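You operate a simulated robot arm through the tools that you are given. There is no shell and no other tool. Be economical: measure what you need, move in short steps, check, and stop when the job is done.

The job below is to be done with a simulated robot arm. You get a single attempt, and the scene is never put back.

## Task
Write the work slip's address and tariff into the clamped meter.
Fine: the probe is linked, leave it on; the clock stays.

Only the result counts: the job must be done as asked and must still hold three seconds after the hand-in. Knocking over, shifting, dropping, spilling or breaking anything else fails it.

## Robot
A 6-joint arm with a three-finger gripper, fixed in place. Base frame: the origin is at the foot of the arm, x ahead of it, y to its left, z up. Readings come in m, degrees, newtons and seconds.
Its first joint turns from -166.0 to 166.0 degrees. Payload 4.89 kg.
The TCP is the grasp point between the finger pads, 0.03 m short of the fingertips. In the tool frame z runs along the fingers and y along their closing line. The gripper opens to 0.164 m. The gripper's body begins 0.125 m behind the TCP.
Orientation is that of the tool frame in the base frame, as [roll, pitch, yaw] about the fixed x, y, z axes, in that order (R = Rz(yaw) Ry(pitch) Rx(roll)). With the fingers straight down and closing along the base's y, the tool's x points along the base's -x, its y along +y and its z along -z.

## Interface
- The arm moves only by the tool drive_tool. Its argument "rows" is a list that holds one entry, the list of rows, each a list of 7 numbers: the shift along the base's x, y, z in units of 25 mm (1.0 is 25 mm), then the turn, a rotation vector about the base's x, y, z in units of 5 degrees (1.0 is 5 degrees), then the finger opening in m, from 0 to 0.164. In form: [[[dx, dy, dz, wx, wy, wz, fingers], ...]]. A call has 1 to 20 rows; each row shifts and turns the commanded pose from where the row before left it. A call with a number of a shift or a turn outside -1 to 1 is refused whole. Each row takes 0.2 s and may step no farther than 0.05 m and 8.6 degrees from the row before; otherwise, or with a gripper value out of range, the whole call is refused. A pose out of reach is approached as far as the arm can. The call stops where the force on the tool passes 40 N (or 10 N more than at its start, if that is more) or the arm is blocked; 0.2 s more then pass. Each finger travels about 0.108 m/s and halts on what it meets, pressing with about 35 N; the grip force reading is that of the motor and also rises with nothing between the fingers. The clock runs only during rows and for 0.2 s after the last one: add rows that do not move to give the fingers time. The reply holds the time, the measured pose of the TCP, the force on the tool along the base axes, the opening and the grip force, in the units named above and with some noise, with the torque about the TCP (base axes, N m) and any sound that the robot's microphone picked up, and new pictures: "show" is both (left out), scene, wrist or none.
- Cameras (640 x 400 px; columns grow to the right, rows downward): "scene" is fixed at [0.0374, 0.5027, 1.4485]; the picture's right is [-0.49, -0.87, 0.00], its down [-0.29, 0.16, -0.94] and it looks along [0.82, -0.46, -0.33] (base axes); focal length 340 px, centre (320, 200). "wrist" rides on the gripper at [0.076, -0.002, -0.152] in the tool frame; the picture's right is [0.02, 1.00, 0.00], its down [-0.88, 0.02, -0.47] and it looks along [-0.47, 0.01, 0.88] (tool axes); focal length 247 px, centre (320, 200). There is no depth. A picture from a camera that has moved, and an enlarged one, comes with that camera's place and axes in the base frame and with its lens. The place of the scene camera against the robot may be out by one fixed shift of up to 0.025 m in any direction.
- move_column(by): slides the trunk up (or, below 0, down) by that many m; the arm rides with it, the base frame stays. It gives what a move gives, with no picture.
- enlarge(camera, box): a new picture of the part [left, top, right, bottom] of that camera's present view, enlarged. The clock stands still meanwhile.
- hand_in(): hands the job in; it is judged then, once.

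Go step by step. Nothing tells you positions but the pictures and the camera data: compare them with the known pose of the tool, close in by small moves and look again before you grip or let go. The budget is 120 turns and 200 pictures, counting those below and the enlarged ones. Unless the task says otherwise, let go and move clear before handing in, and close with one line.

The tools are called after "Call:" as a command line: name --argument value ..., lists and objects as JSON in quotes. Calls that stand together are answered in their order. drive_tool: Moves the arm, as the interface text tells. Its arguments: {"type":"object","properties":{"rows":{"type":"array","items":{"type":"array","items":{"type":"array","items":{"type":"number"}}}},"show":{"type":"string","enum":["both","scene","wrist","none"]}},"required":["rows"]} The other tools are called the same way: move_column (by) slides the trunk up or down; enlarge (camera, box) takes an enlarged picture of a part of a camera's view; hand_in () hands the job in.

At the start:

```text
clock: 0.0
eef_pos: [0.608, -0.17, 1.1435]
ee_rot: [180.0, 0.0, 180.0]
contact_force: [-0.2, -1.2, 0.1]
wrist_torque: [0.0, 0.04, 0.0]
opening: 0.1639
grasp_force: 0.1
trunk travel left (down, up): [-0.175, 0.215]
```

scene: 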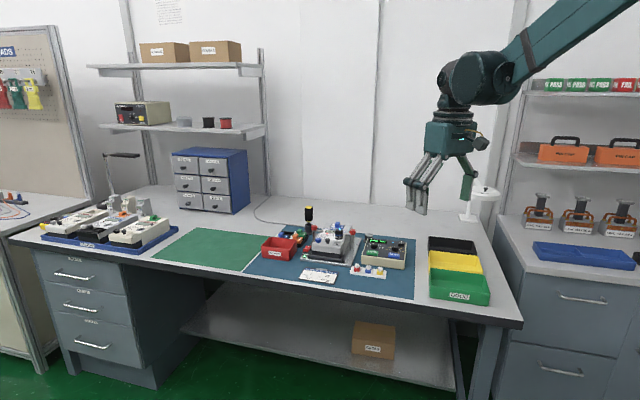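
wrist: 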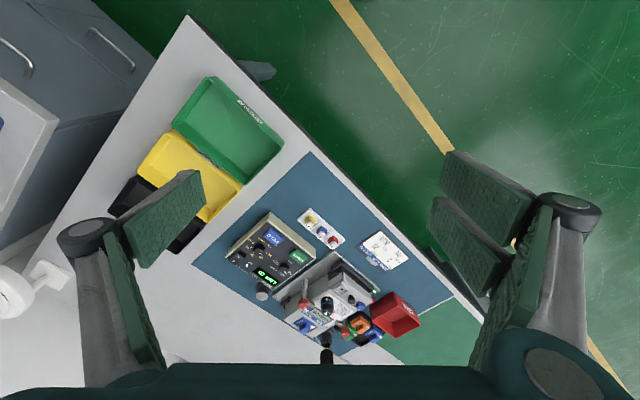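

I see a bench with a clamped meter, a programmer unit with display beside it, a work slip, and trays. First I look closer at these parts.

Call:
enlarge --camera "scene" --box '[250, 195, 430, 300]'

Call:
enlarge --camera "wrist" --box '[210, 190, 430, 350]'

Call:
enlarge --camera "wrist" --box '[345, 220, 425, 280]'

```text
3.56 times, centred on (340, 248) of scene
camera zoom: at [0.0374, 0.5027, 1.4485], right [-0.49, -0.87, 0.0], down [-0.29, 0.16, -0.94], along [0.82, -0.46, -0.33], focal length 1208 px, centre (249, 31)
```

zoom: 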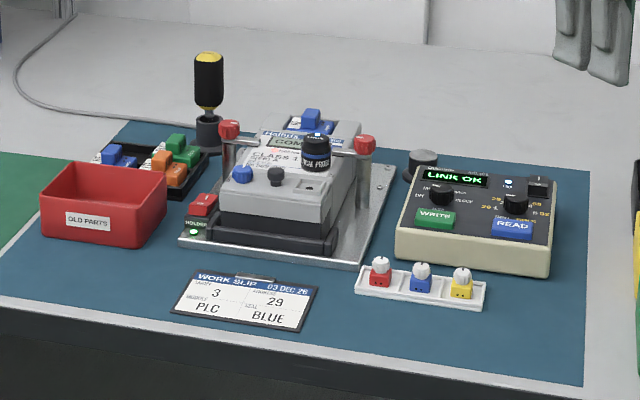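

```text
2.50 times, centred on (320, 270) of wrist
camera zoom: at [0.5319, -0.1697, 1.2954], right [-0.02, 1.0, 0.0], down [0.88, 0.02, 0.47], along [0.47, 0.01, -0.88], focal length 617 px, centre (320, 25)
```

zoom: 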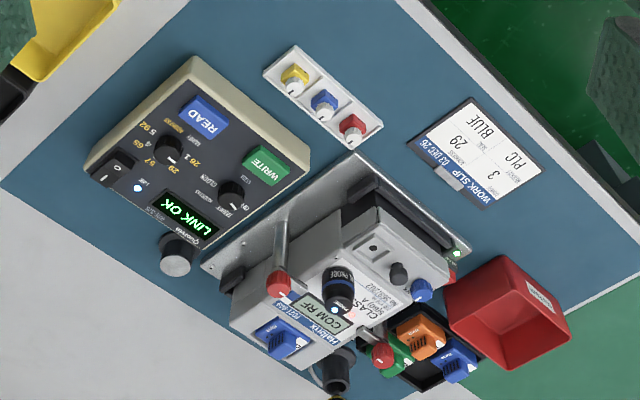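

```text
6.67 times, centred on (385, 250) of wrist
camera zoom: at [0.5319, -0.1697, 1.2954], right [-0.02, 1.0, 0.0], down [0.88, 0.02, 0.47], along [0.47, 0.01, -0.88], focal length 1646 px, centre (-113, -133)
```

zoom: 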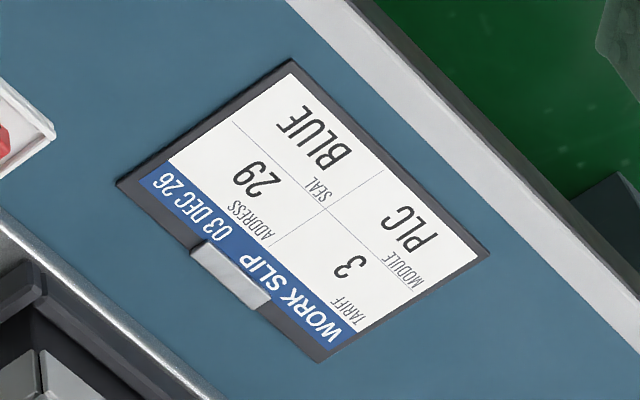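

The slip says tariff 3, address 29, module PLC, seal BLUE. Only address and tariff are asked for. Next I read the programmer's panel.

Call:
enlarge --camera "scene" --box '[358, 230, 412, 275]'

Call:
enlarge --camera "wrist" --box '[235, 208, 325, 298]'

```text
8.89 times, centred on (385, 252) of scene
camera zoom: at [0.0374, 0.5027, 1.4485], right [-0.49, -0.87, 0.0], down [-0.29, 0.16, -0.94], along [0.82, -0.46, -0.33], focal length 3021 px, centre (-258, -267)
```

zoom: 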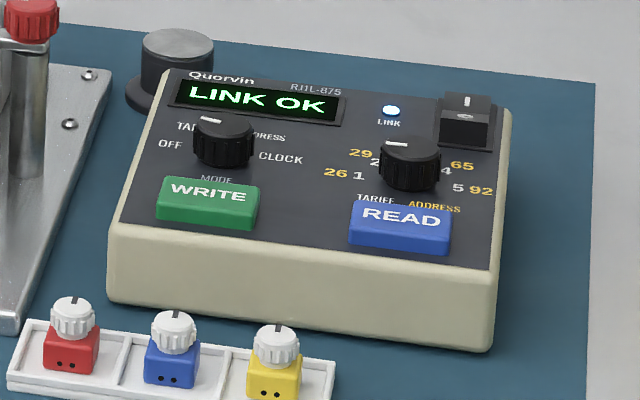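

```text
4.44 times, centred on (280, 253) of wrist
camera zoom: at [0.5319, -0.1697, 1.2954], right [-0.02, 1.0, 0.0], down [0.88, 0.02, 0.47], along [0.47, 0.01, -0.88], focal length 1098 px, centre (498, -36)
```

zoom: 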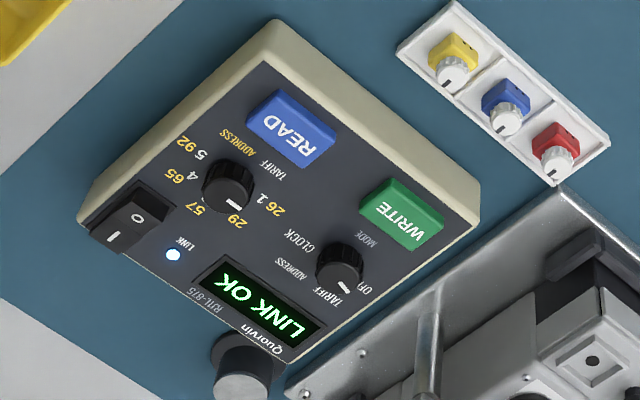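

The tool is well above the bench. I estimate the value knob near (0.889, -0.296, 0.863), the mode knob near (0.941, -0.243), and the panel turned by 45°. I go above the value knob, keeping high, with the tool yawed -45°.

Call:
drive_tool --rows '[[[0.937, -0.42, -0.3, 0, 0, -0.75, 0.06], [0.937, -0.42, -0.3, 0, 0, -0.75, 0.06], [0.937, -0.42, -0.3, 0, 0, -0.75, 0.06], [0.937, -0.42, -0.3, 0, 0, -0.75, 0.06], [0.937, -0.42, -0.3, 0, 0, -0.75, 0.06], [0.937, -0.42, -0.3, 0, 0, -0.75, 0.06], [0.937, -0.42, -0.3, 0, 0, -0.75, 0.06], [0.937, -0.42, -0.3, 0, 0, -0.75, 0.06], [0.937, -0.42, -0.3, 0, 0, -0.75, 0.06], [0.937, -0.42, -0.3, 0, 0, -0.75, 0.06], [0.937, -0.42, -0.3, 0, 0, -0.75, 0.06], [0.937, -0.42, -0.3, 0, 0, -0.75, 0.06], [0, 0, 0, 0, 0, 0, 0.06], [0, 0, 0, 0, 0, 0, 0.06]]]'

```text
clock: 3.0
eef_pos: [0.8875, -0.2941, 1.0539]
ee_rot: [-180.0, 0.0, 135.0]
contact_force: [0.6, -0.2, 0.4]
wrist_torque: [0.02, 0.07, -0.02]
opening: 0.0599
grasp_force: 0.1
trunk travel left (down, up): [-0.175, 0.215]
camera wrist: at [0.8339, -0.2413, 1.2061], right [0.69, 0.72, 0.0], down [0.64, -0.61, 0.47], along [0.34, -0.33, -0.88], focal length 247 px, centre (320, 200)
```

scene: 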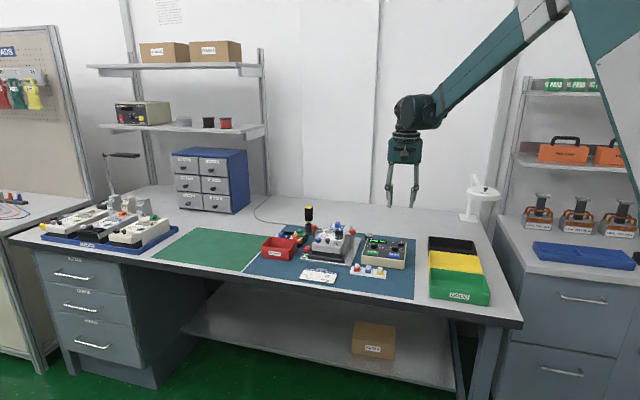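
wrist: 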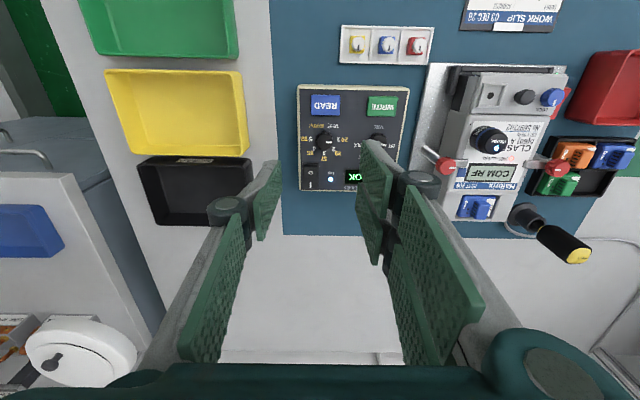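

The knob sits nearer (0.908, -0.304, 0.84) by the two wrist views. I look at the panel closely for markings.

Call:
enlarge --camera "wrist" --box '[290, 80, 410, 195]'

Call:
drive_tool --rows '[[[0.82, -0.4, -0.8, 0, 0, 0, 0.06], [0, 0, -0.8, 0, 0, 0, 0.06], [0, 0, -0.6, 0, 0, 0, 0.06], [0, 0, 0, 0, 0, 0, 0.06]]]' --show "wrist"

```text
3.48 times, centred on (350, 138) of wrist
camera zoom: at [0.8339, -0.2413, 1.2061], right [0.69, 0.72, 0.0], down [0.64, -0.61, 0.47], along [0.34, -0.33, -0.88], focal length 859 px, centre (216, 417)
```

zoom: 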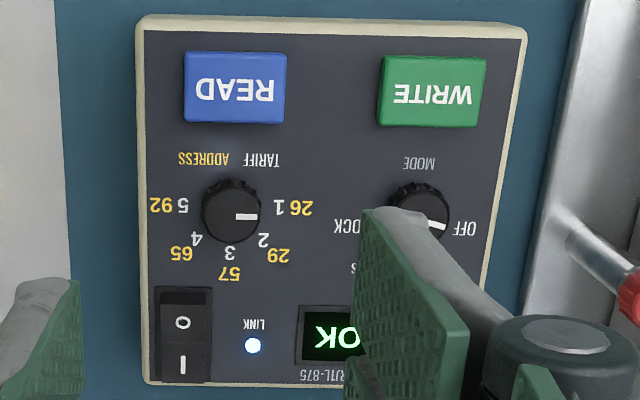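

```text
clock: 4.0
eef_pos: [0.9087, -0.305, 0.9993]
ee_rot: [180.0, 0.0, 135.0]
contact_force: [-0.5, 0.2, -0.6]
wrist_torque: [0.03, 0.06, 0.02]
opening: 0.0598
grasp_force: 0.0
trunk travel left (down, up): [-0.175, 0.215]
camera wrist: at [0.8545, -0.2515, 1.1509], right [0.69, 0.72, 0.0], down [0.64, -0.61, 0.47], along [0.34, -0.33, -0.88], focal length 247 px, centre (320, 200)
```

wrist: 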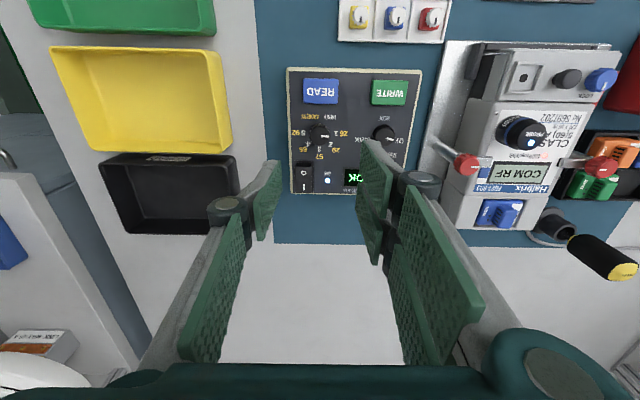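

The value knob points to 1/26; mode appears near OFF. I zoom once more before descending, to fix the knob centres.

Call:
enlarge --camera "wrist" --box '[280, 60, 430, 200]'

Call:
enlarge --camera "scene" --box '[360, 230, 410, 262]'

```text
2.86 times, centred on (355, 130) of wrist
camera zoom: at [0.8545, -0.2515, 1.1509], right [0.69, 0.72, 0.0], down [0.64, -0.61, 0.47], along [0.34, -0.33, -0.88], focal length 706 px, centre (220, 400)
```

zoom: 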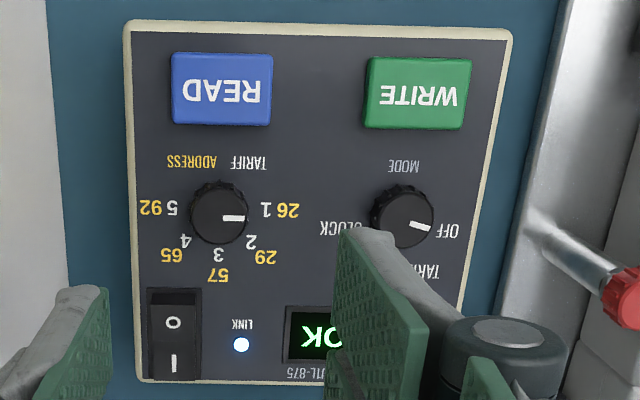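

```text
12.50 times, centred on (385, 246) of scene
camera zoom: at [0.0374, 0.5027, 1.4485], right [-0.49, -0.87, 0.0], down [-0.29, 0.16, -0.94], along [0.82, -0.46, -0.33], focal length 4248 px, centre (-492, -375)
```

zoom: 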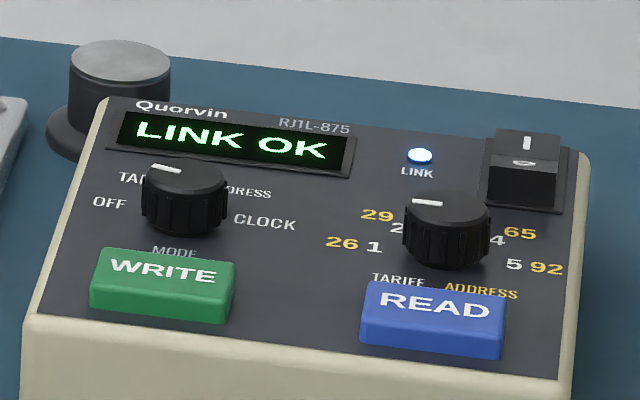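

Mode is at OFF, value at 1/26. I line up over the value knob and descend to tip height about 0.88.

Call:
drive_tool --rows '[[[-0.15, 0.12, -0.9, 0, 0, 0, 0.06], [0, 0, -0.9, 0, 0, 0, 0.06], [0, 0, -0.9, 0, 0, 0, 0.06], [0, 0, -0.8, 0, 0, 0, 0.06], [0, 0, 0, 0, 0, 0, 0.06]]]'

```text
clock: 5.2
eef_pos: [0.9041, -0.301, 0.9108]
ee_rot: [179.8, 0.0, 135.0]
contact_force: [0.7, 0.2, -1.2]
wrist_torque: [0.03, 0.0, -0.04]
opening: 0.0599
grasp_force: 0.0
trunk travel left (down, up): [-0.175, 0.215]
camera wrist: at [0.8503, -0.2481, 1.0624], right [0.69, 0.72, 0.0], down [0.64, -0.61, 0.47], along [0.34, -0.33, -0.88], focal length 247 px, centre (320, 200)
```

scene: 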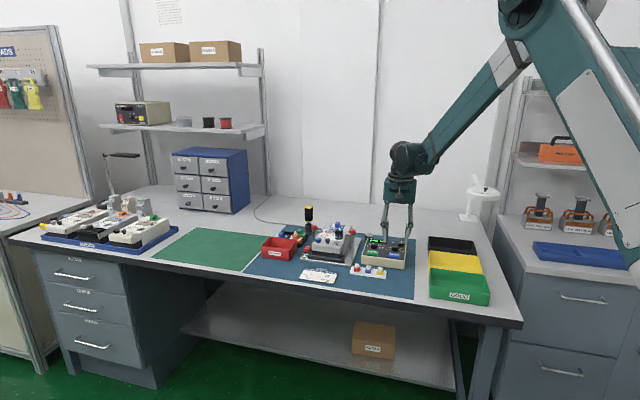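
wrist: 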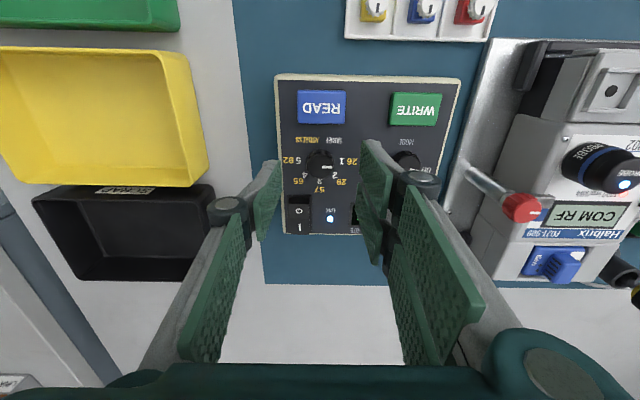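

The knob is centred between the fingers, its top at about z 0.855. I descend to put the tips around its middle.

Call:
drive_tool --rows '[[[0.03, 0, -0.6, 0, 0, 0, 0.06], [0, 0, -0.5, 0, 0, 0, 0.06], [0, 0, -0.4, 0, 0, 0, 0.06], [0, 0, 0, 0, 0, 0, 0.06]]]' --show "wrist"

Call:
enlarge --camera "wrist" --box '[240, 80, 420, 250]'

Call:
enlarge --camera "scene" --box '[355, 210, 425, 275]'

```text
clock: 6.2
eef_pos: [0.9068, -0.3026, 0.8726]
ee_rot: [180.0, 0.0, 135.0]
contact_force: [0.1, -0.5, 0.1]
wrist_torque: [-0.03, -0.01, 0.0]
opening: 0.0603
grasp_force: 0.1
trunk travel left (down, up): [-0.175, 0.215]
camera wrist: at [0.8513, -0.2481, 1.025], right [0.69, 0.72, 0.0], down [0.64, -0.61, 0.47], along [0.34, -0.33, -0.88], focal length 247 px, centre (320, 200)
```

wrist: 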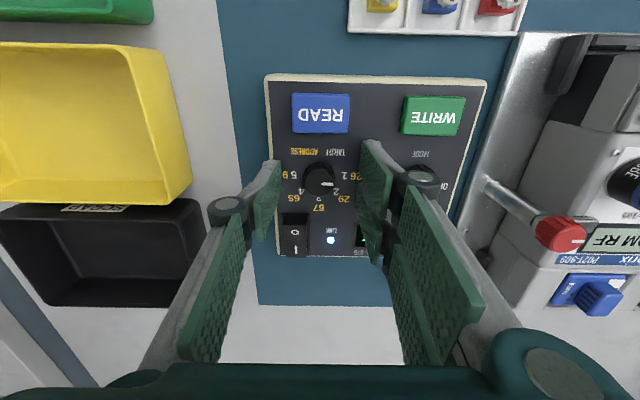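

```text
2.35 times, centred on (330, 165) of wrist
camera zoom: at [0.8513, -0.2481, 1.025], right [0.69, 0.72, 0.0], down [0.64, -0.61, 0.47], along [0.34, -0.33, -0.88], focal length 581 px, centre (296, 282)
```

zoom: 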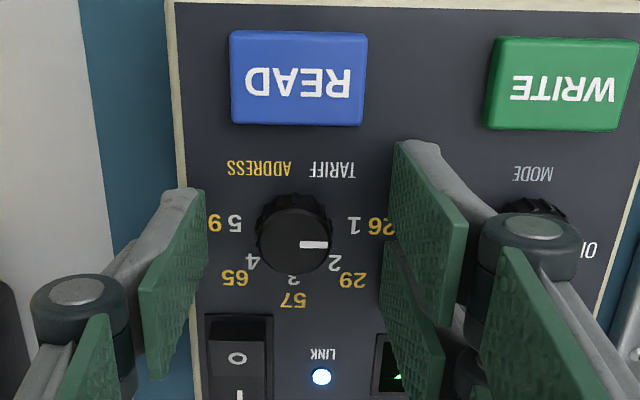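

```text
6.15 times, centred on (390, 242) of scene
camera zoom: at [0.0374, 0.5027, 1.4485], right [-0.49, -0.87, 0.0], down [-0.29, 0.16, -0.94], along [0.82, -0.46, -0.33], focal length 2091 px, centre (-111, -62)
```

zoom: 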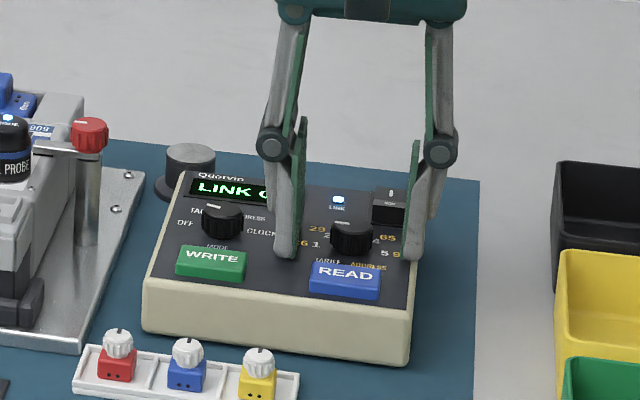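

The fingers straddle the knob. I go 6 mm lower and close on it.

Call:
drive_tool --rows '[[[0, 0, -0.25, 0, 0, 0, 0.06], [0, 0, 0, 0, 0, 0, 0.04], [0, 0, 0, 0, 0, 0, 0.03], [0, 0, 0, 0, 0, 0, 0.02], [0, 0, 0, 0, 0, 0, 0.02]]]' --show "wrist"

Call:
enlarge --camera "wrist" --box '[240, 80, 420, 250]'

```text
clock: 7.4
eef_pos: [0.9043, -0.3009, 0.8686]
ee_rot: [180.0, 0.1, 134.9]
contact_force: [-5.8, -4.0, 32.7]
wrist_torque: [0.05, 0.32, 0.04]
opening: 0.0228
grasp_force: 44.7
trunk travel left (down, up): [-0.175, 0.215]
camera wrist: at [0.8501, -0.2481, 1.0206], right [0.69, 0.72, 0.0], down [0.64, -0.61, 0.47], along [0.34, -0.33, -0.88], focal length 247 px, centre (320, 200)
```

wrist: 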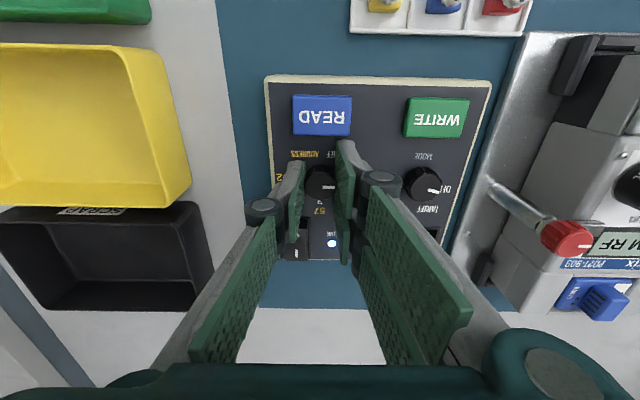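

```text
2.35 times, centred on (330, 165) of wrist
camera zoom: at [0.8501, -0.2481, 1.0206], right [0.69, 0.72, 0.0], down [0.64, -0.61, 0.47], along [0.34, -0.33, -0.88], focal length 581 px, centre (296, 282)
```

zoom: 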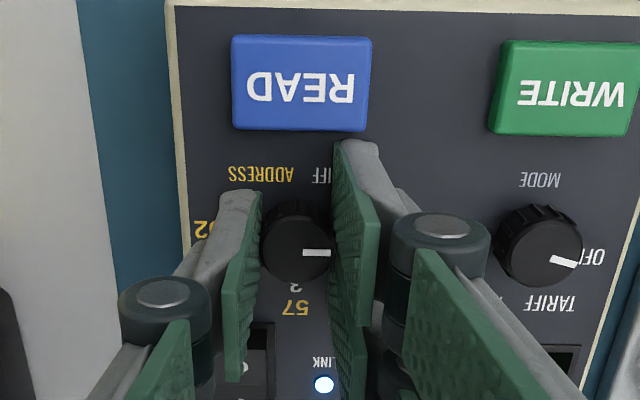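

The knob is gripped (23 mm), but 33 N upward force says the tips press on the panel. I loosen, rise 4 mm, and grip again.

Call:
drive_tool --rows '[[[0, 0, 0, 0, 0, 0, 0.034], [0, 0, 0.25, 0, 0, 0, 0.034], [0, 0, 0, 0, 0, 0, 0.028], [0, 0, 0, 0, 0, 0, 0.02], [0, 0, 0, 0, 0, 0, 0.02]]]' --show "none"

```text
clock: 8.6
eef_pos: [0.9055, -0.3026, 0.8732]
ee_rot: [180.0, 0.0, 134.8]
contact_force: [-13.3, -8.2, -12.8]
wrist_torque: [-0.6, -0.09, -0.06]
opening: 0.0226
grasp_force: 44.9
trunk travel left (down, up): [-0.175, 0.215]
```

Now the grip holds with only small side force. I shift 1 mm to relieve it and twist clockwise by 45°.

Call:
drive_tool --rows '[[[-0.03, -0.02, 0, 0, 0, 0, 0.02], [0, 0, 0, 0, 0, -1, 0.02], [0, 0, 0, 0, 0, -1, 0.02], [0, 0, 0, 0, 0, -1, 0.02], [0, 0, 0, 0, 0, -1, 0.02], [0, 0, 0, 0, 0, -1, 0.02], [0, 0, 0, 0, 0, -1, 0.02], [0, 0, 0, 0, 0, -1, 0.02], [0, 0, 0, 0, 0, -1, 0.02], [0, 0, 0, 0, 0, -1, 0.02], [0, 0, 0, 0, 0, 0, 0.02]]]' --show "wrist"

Call:
enlarge --camera "wrist" --box '[240, 80, 420, 250]'

```text
clock: 11.0
eef_pos: [0.9054, -0.3022, 0.8735]
ee_rot: [-180.0, 0.0, 89.9]
contact_force: [-13.1, -1.7, -21.0]
wrist_torque: [0.19, 0.42, 0.03]
opening: 0.0225
grasp_force: 44.7
trunk travel left (down, up): [-0.175, 0.215]
camera wrist: at [0.9045, -0.2255, 1.0249], right [1.0, 0.02, 0.0], down [0.02, -0.88, 0.47], along [0.01, -0.47, -0.88], focal length 247 px, centre (320, 200)
```

wrist: 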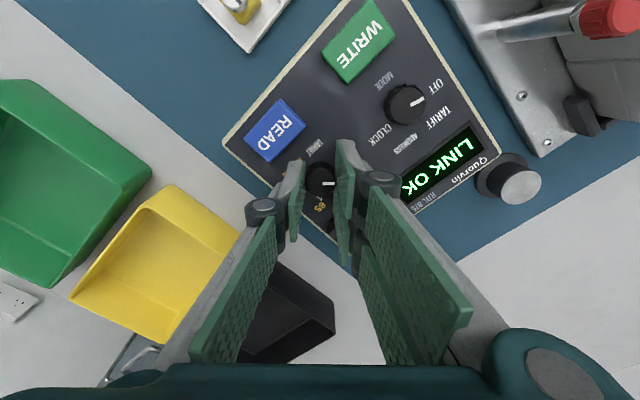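

```text
2.35 times, centred on (330, 165) of wrist
camera zoom: at [0.9045, -0.2255, 1.0249], right [1.0, 0.02, 0.0], down [0.02, -0.88, 0.47], along [0.01, -0.47, -0.88], focal length 581 px, centre (296, 282)
```

zoom: 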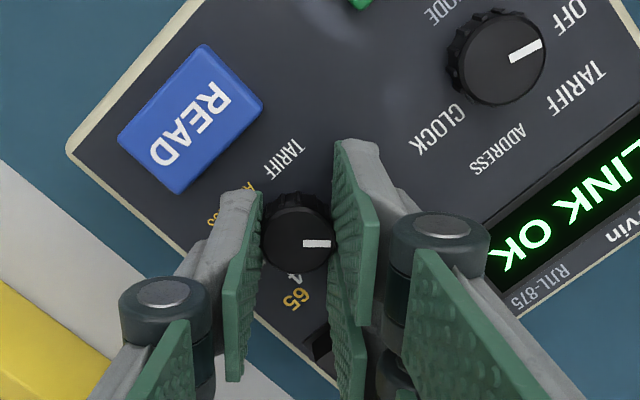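

The knob turned with the tool by 45°. I twist 45° more to reach 3.

Call:
drive_tool --rows '[[[0, 0, -0.04, 0, 0, -1, 0.02], [0, 0, 0, 0, 0, -1, 0.02], [0, 0, 0, 0, 0, -1, 0.02], [0, 0, 0, 0, 0, -1, 0.02], [0, 0, 0, 0, 0, -1, 0.02], [0, 0, 0, 0, 0, -1, 0.02], [0, 0, 0, 0, 0, -1, 0.02], [0, 0, 0, 0, 0, -1, 0.02], [0, 0, 0, 0, 0, -1, 0.02], [0, 0, 0, 0, 0, 0, 0.02], [0, 0, 0, 0, 0, 0, 0.028], [0, 0, 0, 0, 0, 0, 0.034], [0, 0, 0.5, 0, 0, 0, 0.034], [0, 0, 0.8, 0, 0, 0, 0.04], [0, 0, 0.8, 0, 0, 0, 0.05]]]' --show "wrist"

Call:
enlarge --camera "wrist" --box '[200, 50, 420, 250]'

Call:
enlarge --camera "scene" --box '[355, 225, 415, 265]'

```text
clock: 14.2
eef_pos: [0.905, -0.3015, 0.9244]
ee_rot: [180.0, -0.1, 45.0]
contact_force: [0.8, 0.3, -0.3]
wrist_torque: [-0.03, 0.08, 0.01]
opening: 0.0501
grasp_force: 0.1
trunk travel left (down, up): [-0.175, 0.215]
camera wrist: at [0.9592, -0.2467, 1.0768], right [0.72, -0.69, 0.0], down [-0.61, -0.64, 0.47], along [-0.33, -0.34, -0.88], focal length 247 px, centre (320, 200)
```

wrist: 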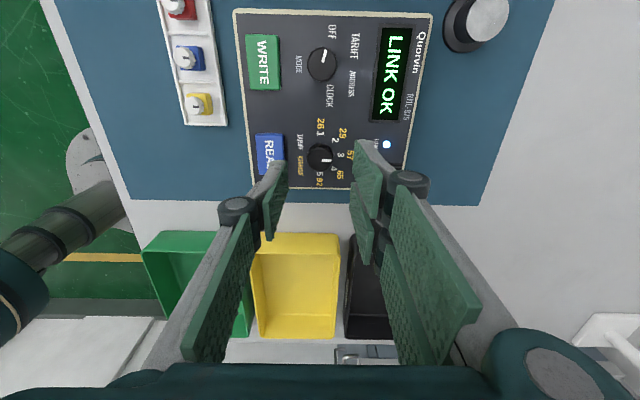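

```text
2.00 times, centred on (310, 150) of wrist
camera zoom: at [0.9592, -0.2467, 1.0768], right [0.72, -0.69, 0.0], down [-0.61, -0.64, 0.47], along [-0.33, -0.34, -0.88], focal length 494 px, centre (340, 300)
```

zoom: 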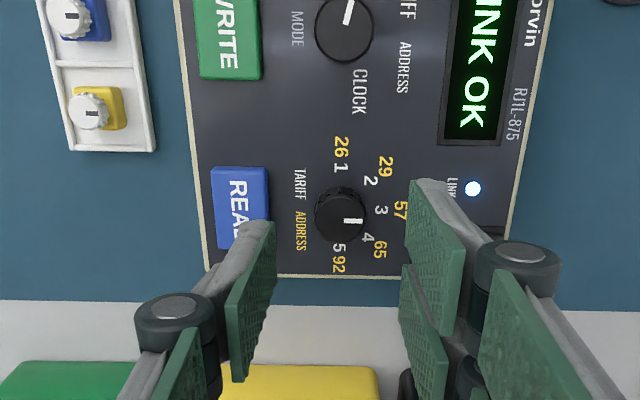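

```text
10.00 times, centred on (385, 245) of scene
camera zoom: at [0.0374, 0.5027, 1.4485], right [-0.49, -0.87, 0.0], down [-0.29, 0.16, -0.94], along [0.82, -0.46, -0.33], focal length 3398 px, centre (-330, -250)
```

zoom: 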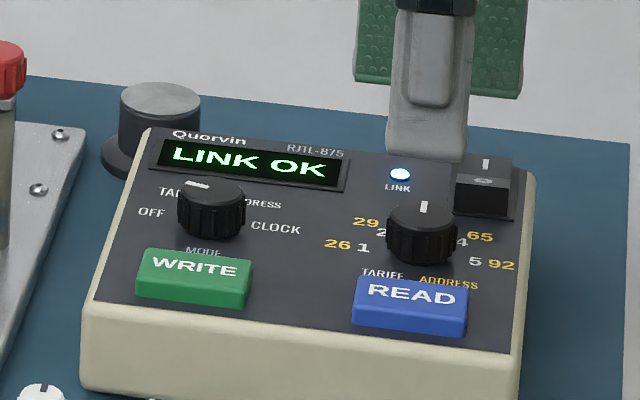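

The value knob now points at 3. The mode knob is near (0.961, -0.2455), close to the reach limit; I rise, turn the yaw back by +90° and move above it.

Call:
drive_tool --rows '[[[0, 0, 1, 0, 0, 1, 0.05], [0, 0, 0.6, 0, 0, 1, 0.05], [0, 0, 0, 0, 0, 1, 0.05], [0, 0, 0, 0, 0, 1, 0.05], [0, 0, 0, 0, 0, 1, 0.05], [0, 0, 0, 0, 0, 1, 0.05], [0, 0, 0, 0, 0, 1, 0.05], [0, 0, 0, 0, 0, 1, 0.05], [0, 0, 0, 0, 0, 1, 0.05], [0, 0, 0, 0, 0, 1, 0.05], [0, 0, 0, 0, 0, 1, 0.05], [0, 0, 0, 0, 0, 1, 0.05], [0, 0, 0, 0, 0, 1, 0.05], [0, 0, 0, 0, 0, 1, 0.05], [0, 0, 0, 0, 0, 1, 0.05], [0.56, 0.56, 0, 0, 0, 1, 0.05], [0.56, 0.56, 0, 0, 0, 1, 0.05], [0.56, 0.56, 0, 0, 0, 1, 0.05], [0.56, 0.56, 0, 0, 0, 0, 0.05], [0, 0, 0, 0, 0, 0, 0.05]]]'

```text
clock: 18.4
eef_pos: [0.9614, -0.2455, 0.9644]
ee_rot: [179.9, 0.0, 135.0]
contact_force: [0.5, -0.7, -1.1]
wrist_torque: [0.01, -0.01, 0.02]
opening: 0.0499
grasp_force: 0.0
trunk travel left (down, up): [-0.175, 0.215]
camera wrist: at [0.9071, -0.1929, 1.1179], right [0.69, 0.72, 0.0], down [0.64, -0.61, 0.47], along [0.34, -0.33, -0.88], focal length 247 px, centre (320, 200)
```

scene: 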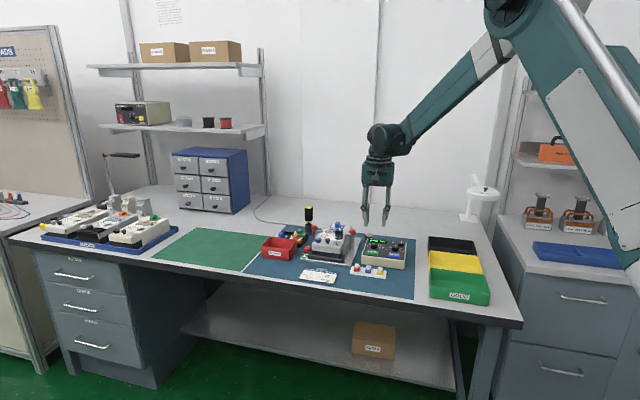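
wrist: 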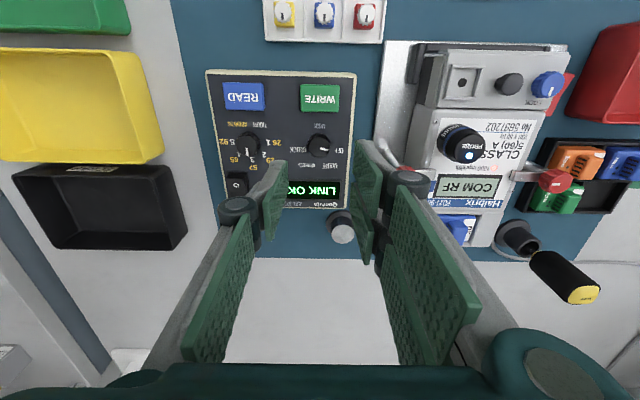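

I reach this spot. Zoom on the mode knob to centre on it and read its angle.

Call:
enlarge --camera "wrist" --box '[260, 70, 380, 210]'

Call:
enlarge --camera "scene" --box '[320, 200, 430, 275]'

```text
2.86 times, centred on (320, 140) of wrist
camera zoom: at [0.9071, -0.1929, 1.1179], right [0.69, 0.72, 0.0], down [0.64, -0.61, 0.47], along [0.34, -0.33, -0.88], focal length 706 px, centre (320, 371)
```

zoom: 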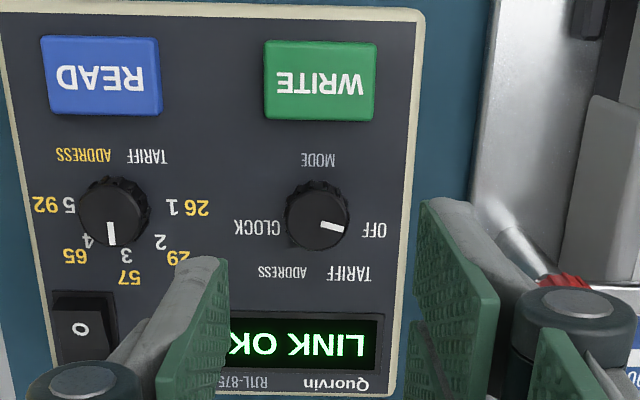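

```text
5.33 times, centred on (375, 238) of scene
camera zoom: at [0.0374, 0.5027, 1.4485], right [-0.49, -0.87, 0.0], down [-0.29, 0.16, -0.94], along [0.82, -0.46, -0.33], focal length 1812 px, centre (27, 0)
```

zoom: 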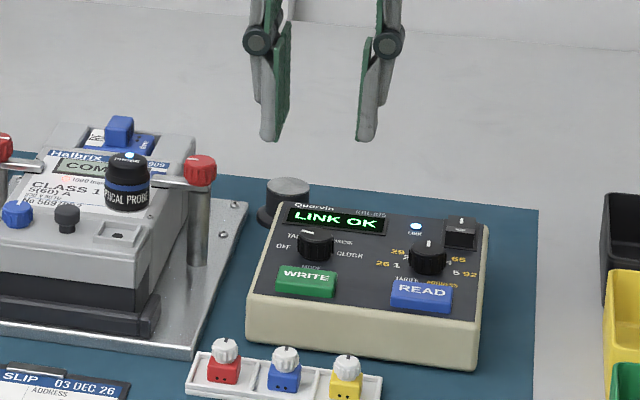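

The mode knob centre is at (0.961, -0.2465), pointer at OFF (about 68° left). I descend onto it.

Call:
drive_tool --rows '[[[0, -0.04, -0.9, 0, 0, 0, 0.05], [0, 0, -0.9, 0, 0, 0, 0.05], [0, 0, -0.9, 0, 0, 0, 0.05], [0, 0, -0.5, 0, 0, 0, 0.05], [0, 0, -0.44, 0, 0, 0, 0.05], [0, 0, 0, 0, 0, 0, 0.05]]]' --show "wrist"

Call:
enlarge --camera "wrist" --box '[240, 80, 420, 250]'

```text
clock: 19.8
eef_pos: [0.9627, -0.2461, 0.875]
ee_rot: [180.0, 0.1, 134.9]
contact_force: [0.3, -0.6, 0.0]
wrist_torque: [0.01, 0.0, 0.0]
opening: 0.0501
grasp_force: 0.1
trunk travel left (down, up): [-0.175, 0.215]
camera wrist: at [0.9075, -0.1939, 1.0256], right [0.69, 0.72, 0.0], down [0.64, -0.61, 0.47], along [0.34, -0.33, -0.88], focal length 247 px, centre (320, 200)
```

wrist: 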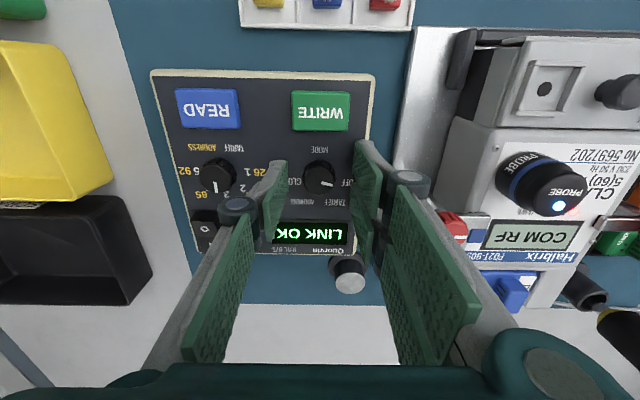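

```text
2.35 times, centred on (330, 165) of wrist
camera zoom: at [0.9075, -0.1939, 1.0256], right [0.69, 0.72, 0.0], down [0.64, -0.61, 0.47], along [0.34, -0.33, -0.88], focal length 581 px, centre (296, 282)
```

zoom: 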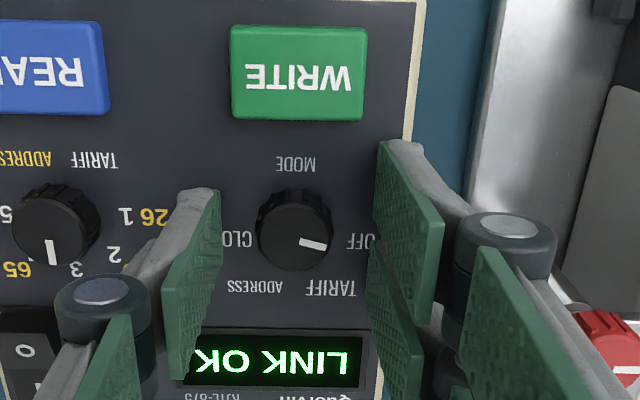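

Centred; I grip, twist 45° clockwise to TARIFF, loosen and rise.

Call:
drive_tool --rows '[[[-0.02, -0.02, -0.05, 0, 0, 0, 0.04], [0, 0, 0, 0, 0, 0, 0.03], [0, 0, 0, 0, 0, 0, 0.02], [0, 0, 0, 0, 0, 0, 0.02], [0, 0, 0, 0, 0, -1, 0.02], [0, 0, 0, 0, 0, -1, 0.02], [0, 0, 0, 0, 0, -1, 0.02], [0, 0, 0, 0, 0, -1, 0.02], [0, 0, 0, 0, 0, -1, 0.02], [0, 0, 0, 0, 0, -1, 0.02], [0, 0, 0, 0, 0, -1, 0.02], [0, 0, 0, 0, 0, -1, 0.02], [0, 0, 0, 0, 0, -1, 0.02], [0, 0, 0, 0, 0, 0, 0.02]]]' --show "wrist"

Call:
enlarge --camera "wrist" --box '[240, 80, 420, 250]'

```text
clock: 22.8
eef_pos: [0.9606, -0.2486, 0.8726]
ee_rot: [-179.9, 0.1, 89.9]
contact_force: [-7.6, -1.5, -5.9]
wrist_torque: [-0.14, 0.24, -0.01]
opening: 0.0228
grasp_force: 44.7
trunk travel left (down, up): [-0.175, 0.215]
camera wrist: at [0.9597, -0.1711, 1.0245], right [1.0, 0.02, 0.0], down [0.02, -0.88, 0.47], along [0.01, -0.47, -0.88], focal length 247 px, centre (320, 200)
```

wrist: 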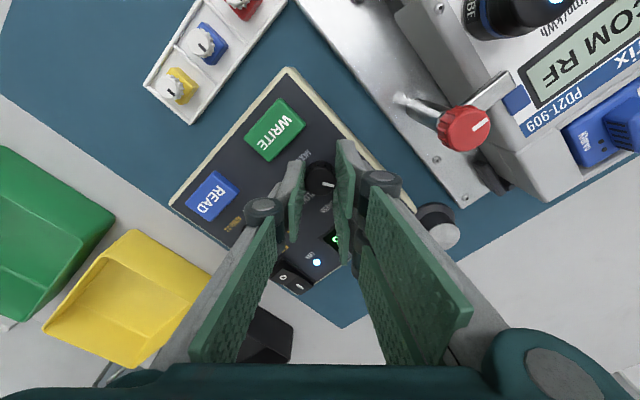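

```text
2.35 times, centred on (330, 165) of wrist
camera zoom: at [0.9597, -0.1711, 1.0245], right [1.0, 0.02, 0.0], down [0.02, -0.88, 0.47], along [0.01, -0.47, -0.88], focal length 581 px, centre (296, 282)
```

zoom: 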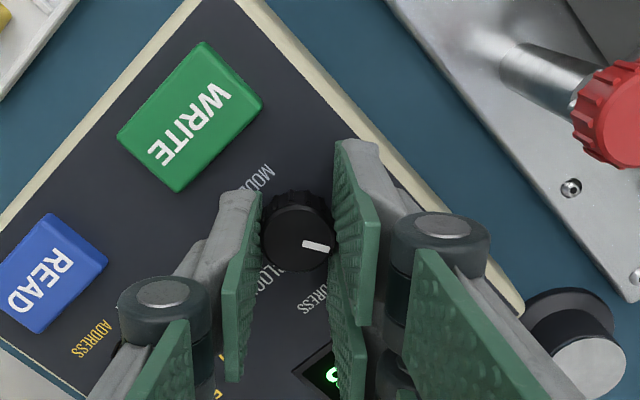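

The knob turned. I loosen, rise, rotate back, and look at the pointer.

Call:
drive_tool --rows '[[[0, 0, 0, 0, 0, 0, 0.028], [0, 0, 0, 0, 0, 0, 0.034], [0, 0, 0.5, 0, 0, 0, 0.034], [0, 0, 0.8, 0, 0, 0, 0.034], [-0.35, 0.34, 1, 0, 0, 1, 0.03], [-0.35, 0.34, 0, 0, 0, 1, 0.02], [-0.35, 0.34, 0, 0, 0, 1, 0.01], [-0.35, 0.34, 0, 0, 0, 1, 0], [0, 0, 0, 0, 0, 1, 0], [0, 0, 0, 0, 0, 1, 0], [0, 0, 0, 0, 0, 1, 0], [0, 0, 0, 0, 0, 1, 0], [0, 0, 0, 0, 0, 1, 0], [0, 0, 0, 0, 0, 0, 0]]]' --show "wrist"

Call:
enlarge --camera "wrist" --box '[200, 60, 440, 260]'

Call:
enlarge --camera "scene" --box '[355, 225, 415, 275]'

```text
clock: 25.8
eef_pos: [0.9247, -0.2123, 0.9309]
ee_rot: [-180.0, 0.0, 134.9]
contact_force: [0.6, -0.3, -1.2]
wrist_torque: [0.0, 0.0, -0.02]
opening: 0.0001
grasp_force: 34.6
trunk travel left (down, up): [-0.175, 0.215]
camera wrist: at [0.8707, -0.1603, 1.0823], right [0.69, 0.72, 0.0], down [0.64, -0.61, 0.47], along [0.34, -0.33, -0.88], focal length 247 px, centre (320, 200)
```

wrist: 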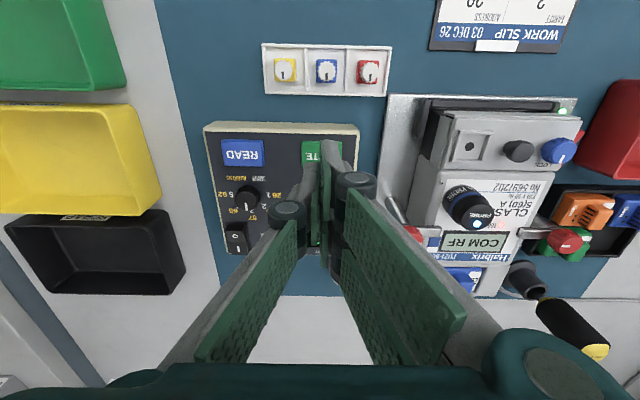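

```text
2.00 times, centred on (320, 160) of wrist
camera zoom: at [0.8707, -0.1603, 1.0823], right [0.69, 0.72, 0.0], down [0.64, -0.61, 0.47], along [0.34, -0.33, -0.88], focal length 494 px, centre (320, 280)
```

zoom: 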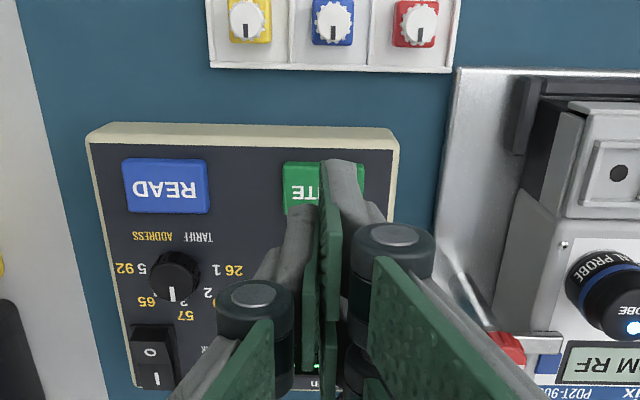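

```text
8.00 times, centred on (385, 250) of scene
camera zoom: at [0.0374, 0.5027, 1.4485], right [-0.49, -0.87, 0.0], down [-0.29, 0.16, -0.94], along [0.82, -0.46, -0.33], focal length 2719 px, centre (-200, -200)
```

zoom: 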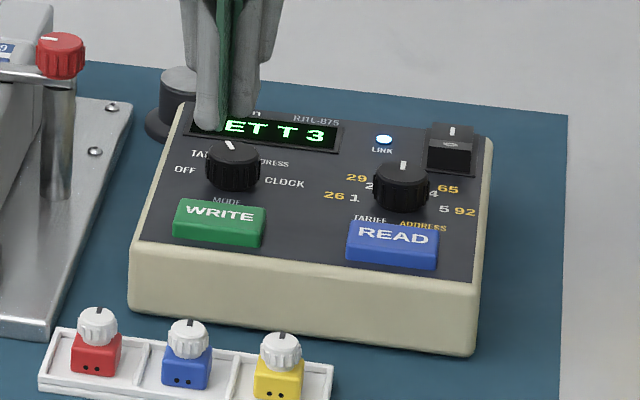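

The display reads "SET T3". The closed fingers are over WRITE; I go down to just above it, then press in small steps.

Call:
drive_tool --rows '[[[0, 0, -0.8, 0, 0, 0, 0], [0, 0, -0.8, 0, 0, 0, 0], [0, 0, -0.3, 0, 0, 0, 0], [0, 0, -0.1, 0, 0, 0, 0], [0, 0, -0.1, 0, 0, 0, 0], [0, 0, 0, 0, 0, 0, 0]]]' --show "wrist"

Call:
enlarge --camera "scene" --box '[355, 225, 415, 275]'

```text
clock: 27.2
eef_pos: [0.9263, -0.2138, 0.8775]
ee_rot: [180.0, 0.0, 135.1]
contact_force: [-0.9, -0.2, -1.0]
wrist_torque: [0.04, 0.0, 0.0]
opening: 0.0
grasp_force: 34.6
trunk travel left (down, up): [-0.175, 0.215]
camera wrist: at [0.871, -0.16, 1.0296], right [0.69, 0.72, 0.0], down [0.64, -0.61, 0.47], along [0.34, -0.33, -0.88], focal length 247 px, centre (320, 200)
```

wrist: 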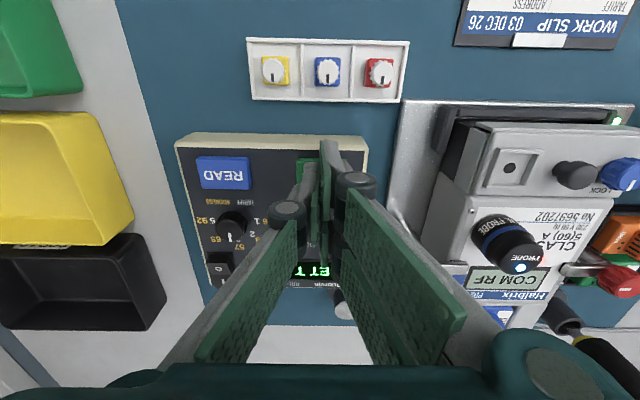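

```text
8.00 times, centred on (385, 250) of scene
camera zoom: at [0.0374, 0.5027, 1.4485], right [-0.49, -0.87, 0.0], down [-0.29, 0.16, -0.94], along [0.82, -0.46, -0.33], focal length 2719 px, centre (-200, -200)
```

zoom: 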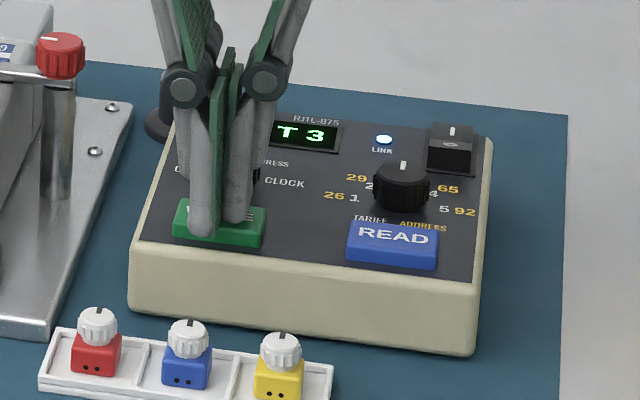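

Tips are just over WRITE. Pressing gently.

Call:
drive_tool --rows '[[[0, 0, -0.06, 0, 0, 0, 0], [0, 0, -0.06, 0, 0, 0, 0], [0, 0, -0.06, 0, 0, 0, 0], [0, 0, 0, 0, 0, 0, 0]]]' --show "none"

Call:
enlarge --camera "scene" --box '[355, 225, 415, 275]'

```text
clock: 28.2
eef_pos: [0.9264, -0.2129, 0.8734]
ee_rot: [-179.9, 0.1, 135.0]
contact_force: [-0.1, 0.5, 1.3]
wrist_torque: [0.04, -0.04, 0.06]
opening: 0.0059
grasp_force: 45.3
trunk travel left (down, up): [-0.175, 0.215]
```

```text
8.00 times, centred on (385, 250) of scene
camera zoom: at [0.0374, 0.5027, 1.4485], right [-0.49, -0.87, 0.0], down [-0.29, 0.16, -0.94], along [0.82, -0.46, -0.33], focal length 2719 px, centre (-200, -200)
```

zoom: 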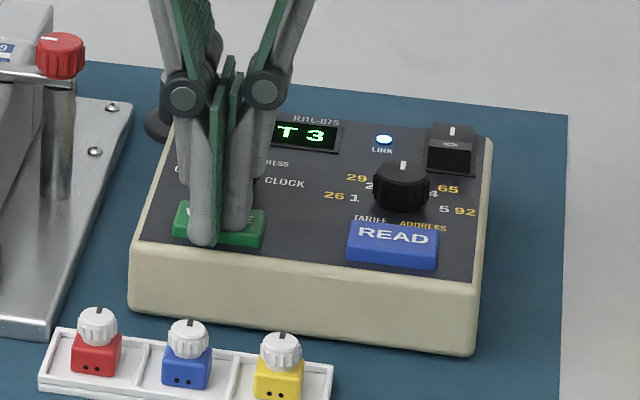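

The tips have touched and spread slightly (opening 6 mm), with little force yet. I press a bit further.

Call:
drive_tool --rows '[[[0, 0, -0.06, 0, 0, 0, 0], [0, 0, -0.06, 0, 0, 0, 0], [0, 0, 0, 0, 0, 0, 0]]]' --show "wrist"

Call:
enlarge --camera "scene" --box '[355, 225, 415, 275]'

Call:
enlarge --camera "wrist" --box '[250, 120, 390, 300]'

```text
clock: 29.0
eef_pos: [0.9254, -0.2124, 0.8711]
ee_rot: [179.9, 0.0, 135.0]
contact_force: [1.0, -0.5, 9.1]
wrist_torque: [-0.04, -0.04, -0.01]
opening: 0.006
grasp_force: 45.1
trunk travel left (down, up): [-0.175, 0.215]
heard: click
camera wrist: at [0.8708, -0.1601, 1.0226], right [0.69, 0.72, 0.0], down [0.64, -0.61, 0.47], along [0.34, -0.33, -0.88], focal length 247 px, centre (320, 200)
```

wrist: 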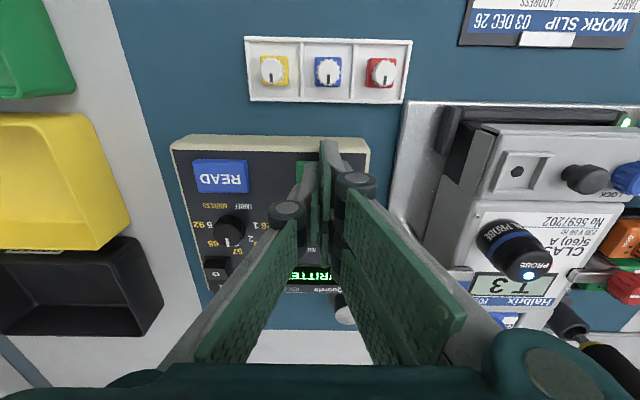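

```text
8.00 times, centred on (385, 250) of scene
camera zoom: at [0.0374, 0.5027, 1.4485], right [-0.49, -0.87, 0.0], down [-0.29, 0.16, -0.94], along [0.82, -0.46, -0.33], focal length 2719 px, centre (-200, -200)
```

zoom: 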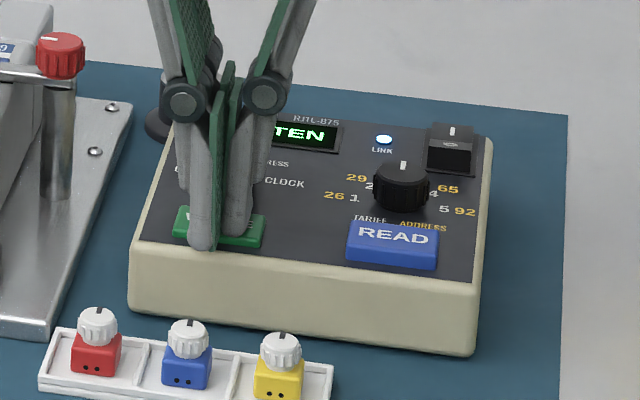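

```text
2.22 times, centred on (320, 210) of wrist
camera zoom: at [0.8708, -0.1601, 1.0226], right [0.69, 0.72, 0.0], down [0.64, -0.61, 0.47], along [0.34, -0.33, -0.88], focal length 549 px, centre (320, 178)
```

zoom: 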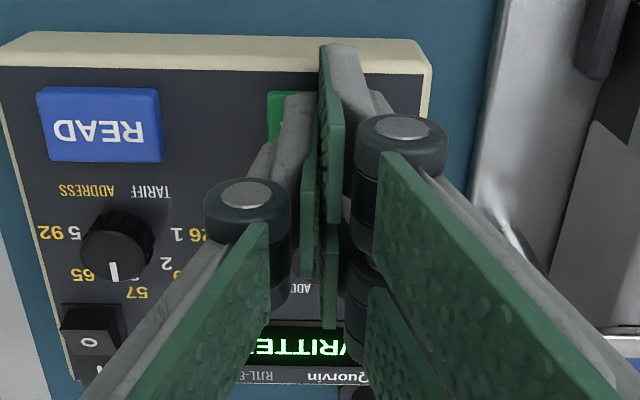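

WRITTEN, and the meter now shows T 3. I go up and back to the mode knob to set ADDRESS.

Call:
drive_tool --rows '[[[0, 0, 0.6, 0, 0, 0, 0], [0, 0, 0.9, 0, 0, 0, 0], [0, 0, 0.9, 0, 0, 0, 0.01], [0.35, -0.34, 0, 0, 0, 0, 0.02], [0.35, -0.34, 0, 0, 0, 0, 0.03], [0.35, -0.34, 0, 0, 0, 0, 0.04], [0.35, -0.34, 0, 0, 0, 0, 0.05], [0, 0, 0, 0, 0, 0, 0.05], [0, 0, -0.8, 0, 0, 0, 0.05], [0, 0, -0.8, 0, 0, 0, 0.05], [0, 0, -0.4, 0, 0, 0, 0.05], [0, 0, -0.3, 0, 0, 0, 0.05], [0, 0, 0, 0, 0, 0, 0.05]]]' --show "wrist"

Call:
enlarge --camera "wrist" --box '[240, 80, 420, 250]'

```text
clock: 31.8
eef_pos: [0.9598, -0.248, 0.8734]
ee_rot: [180.0, 0.0, 135.0]
contact_force: [0.8, 0.5, -0.5]
wrist_torque: [-0.05, 0.01, 0.03]
opening: 0.0497
grasp_force: 0.0
trunk travel left (down, up): [-0.175, 0.215]
camera wrist: at [0.9061, -0.1944, 1.0249], right [0.69, 0.72, 0.0], down [0.64, -0.61, 0.47], along [0.34, -0.33, -0.88], focal length 247 px, centre (320, 200)
```

wrist: 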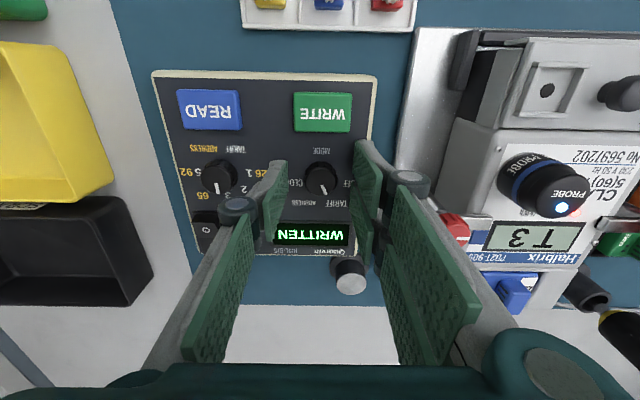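

```text
2.35 times, centred on (330, 165) of wrist
camera zoom: at [0.9061, -0.1944, 1.0249], right [0.69, 0.72, 0.0], down [0.64, -0.61, 0.47], along [0.34, -0.33, -0.88], focal length 581 px, centre (296, 282)
```

zoom: 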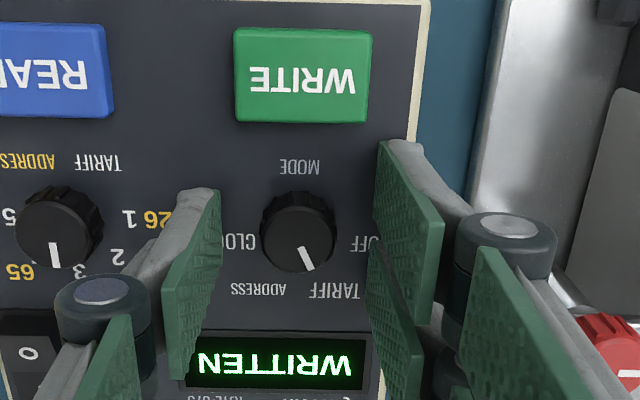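

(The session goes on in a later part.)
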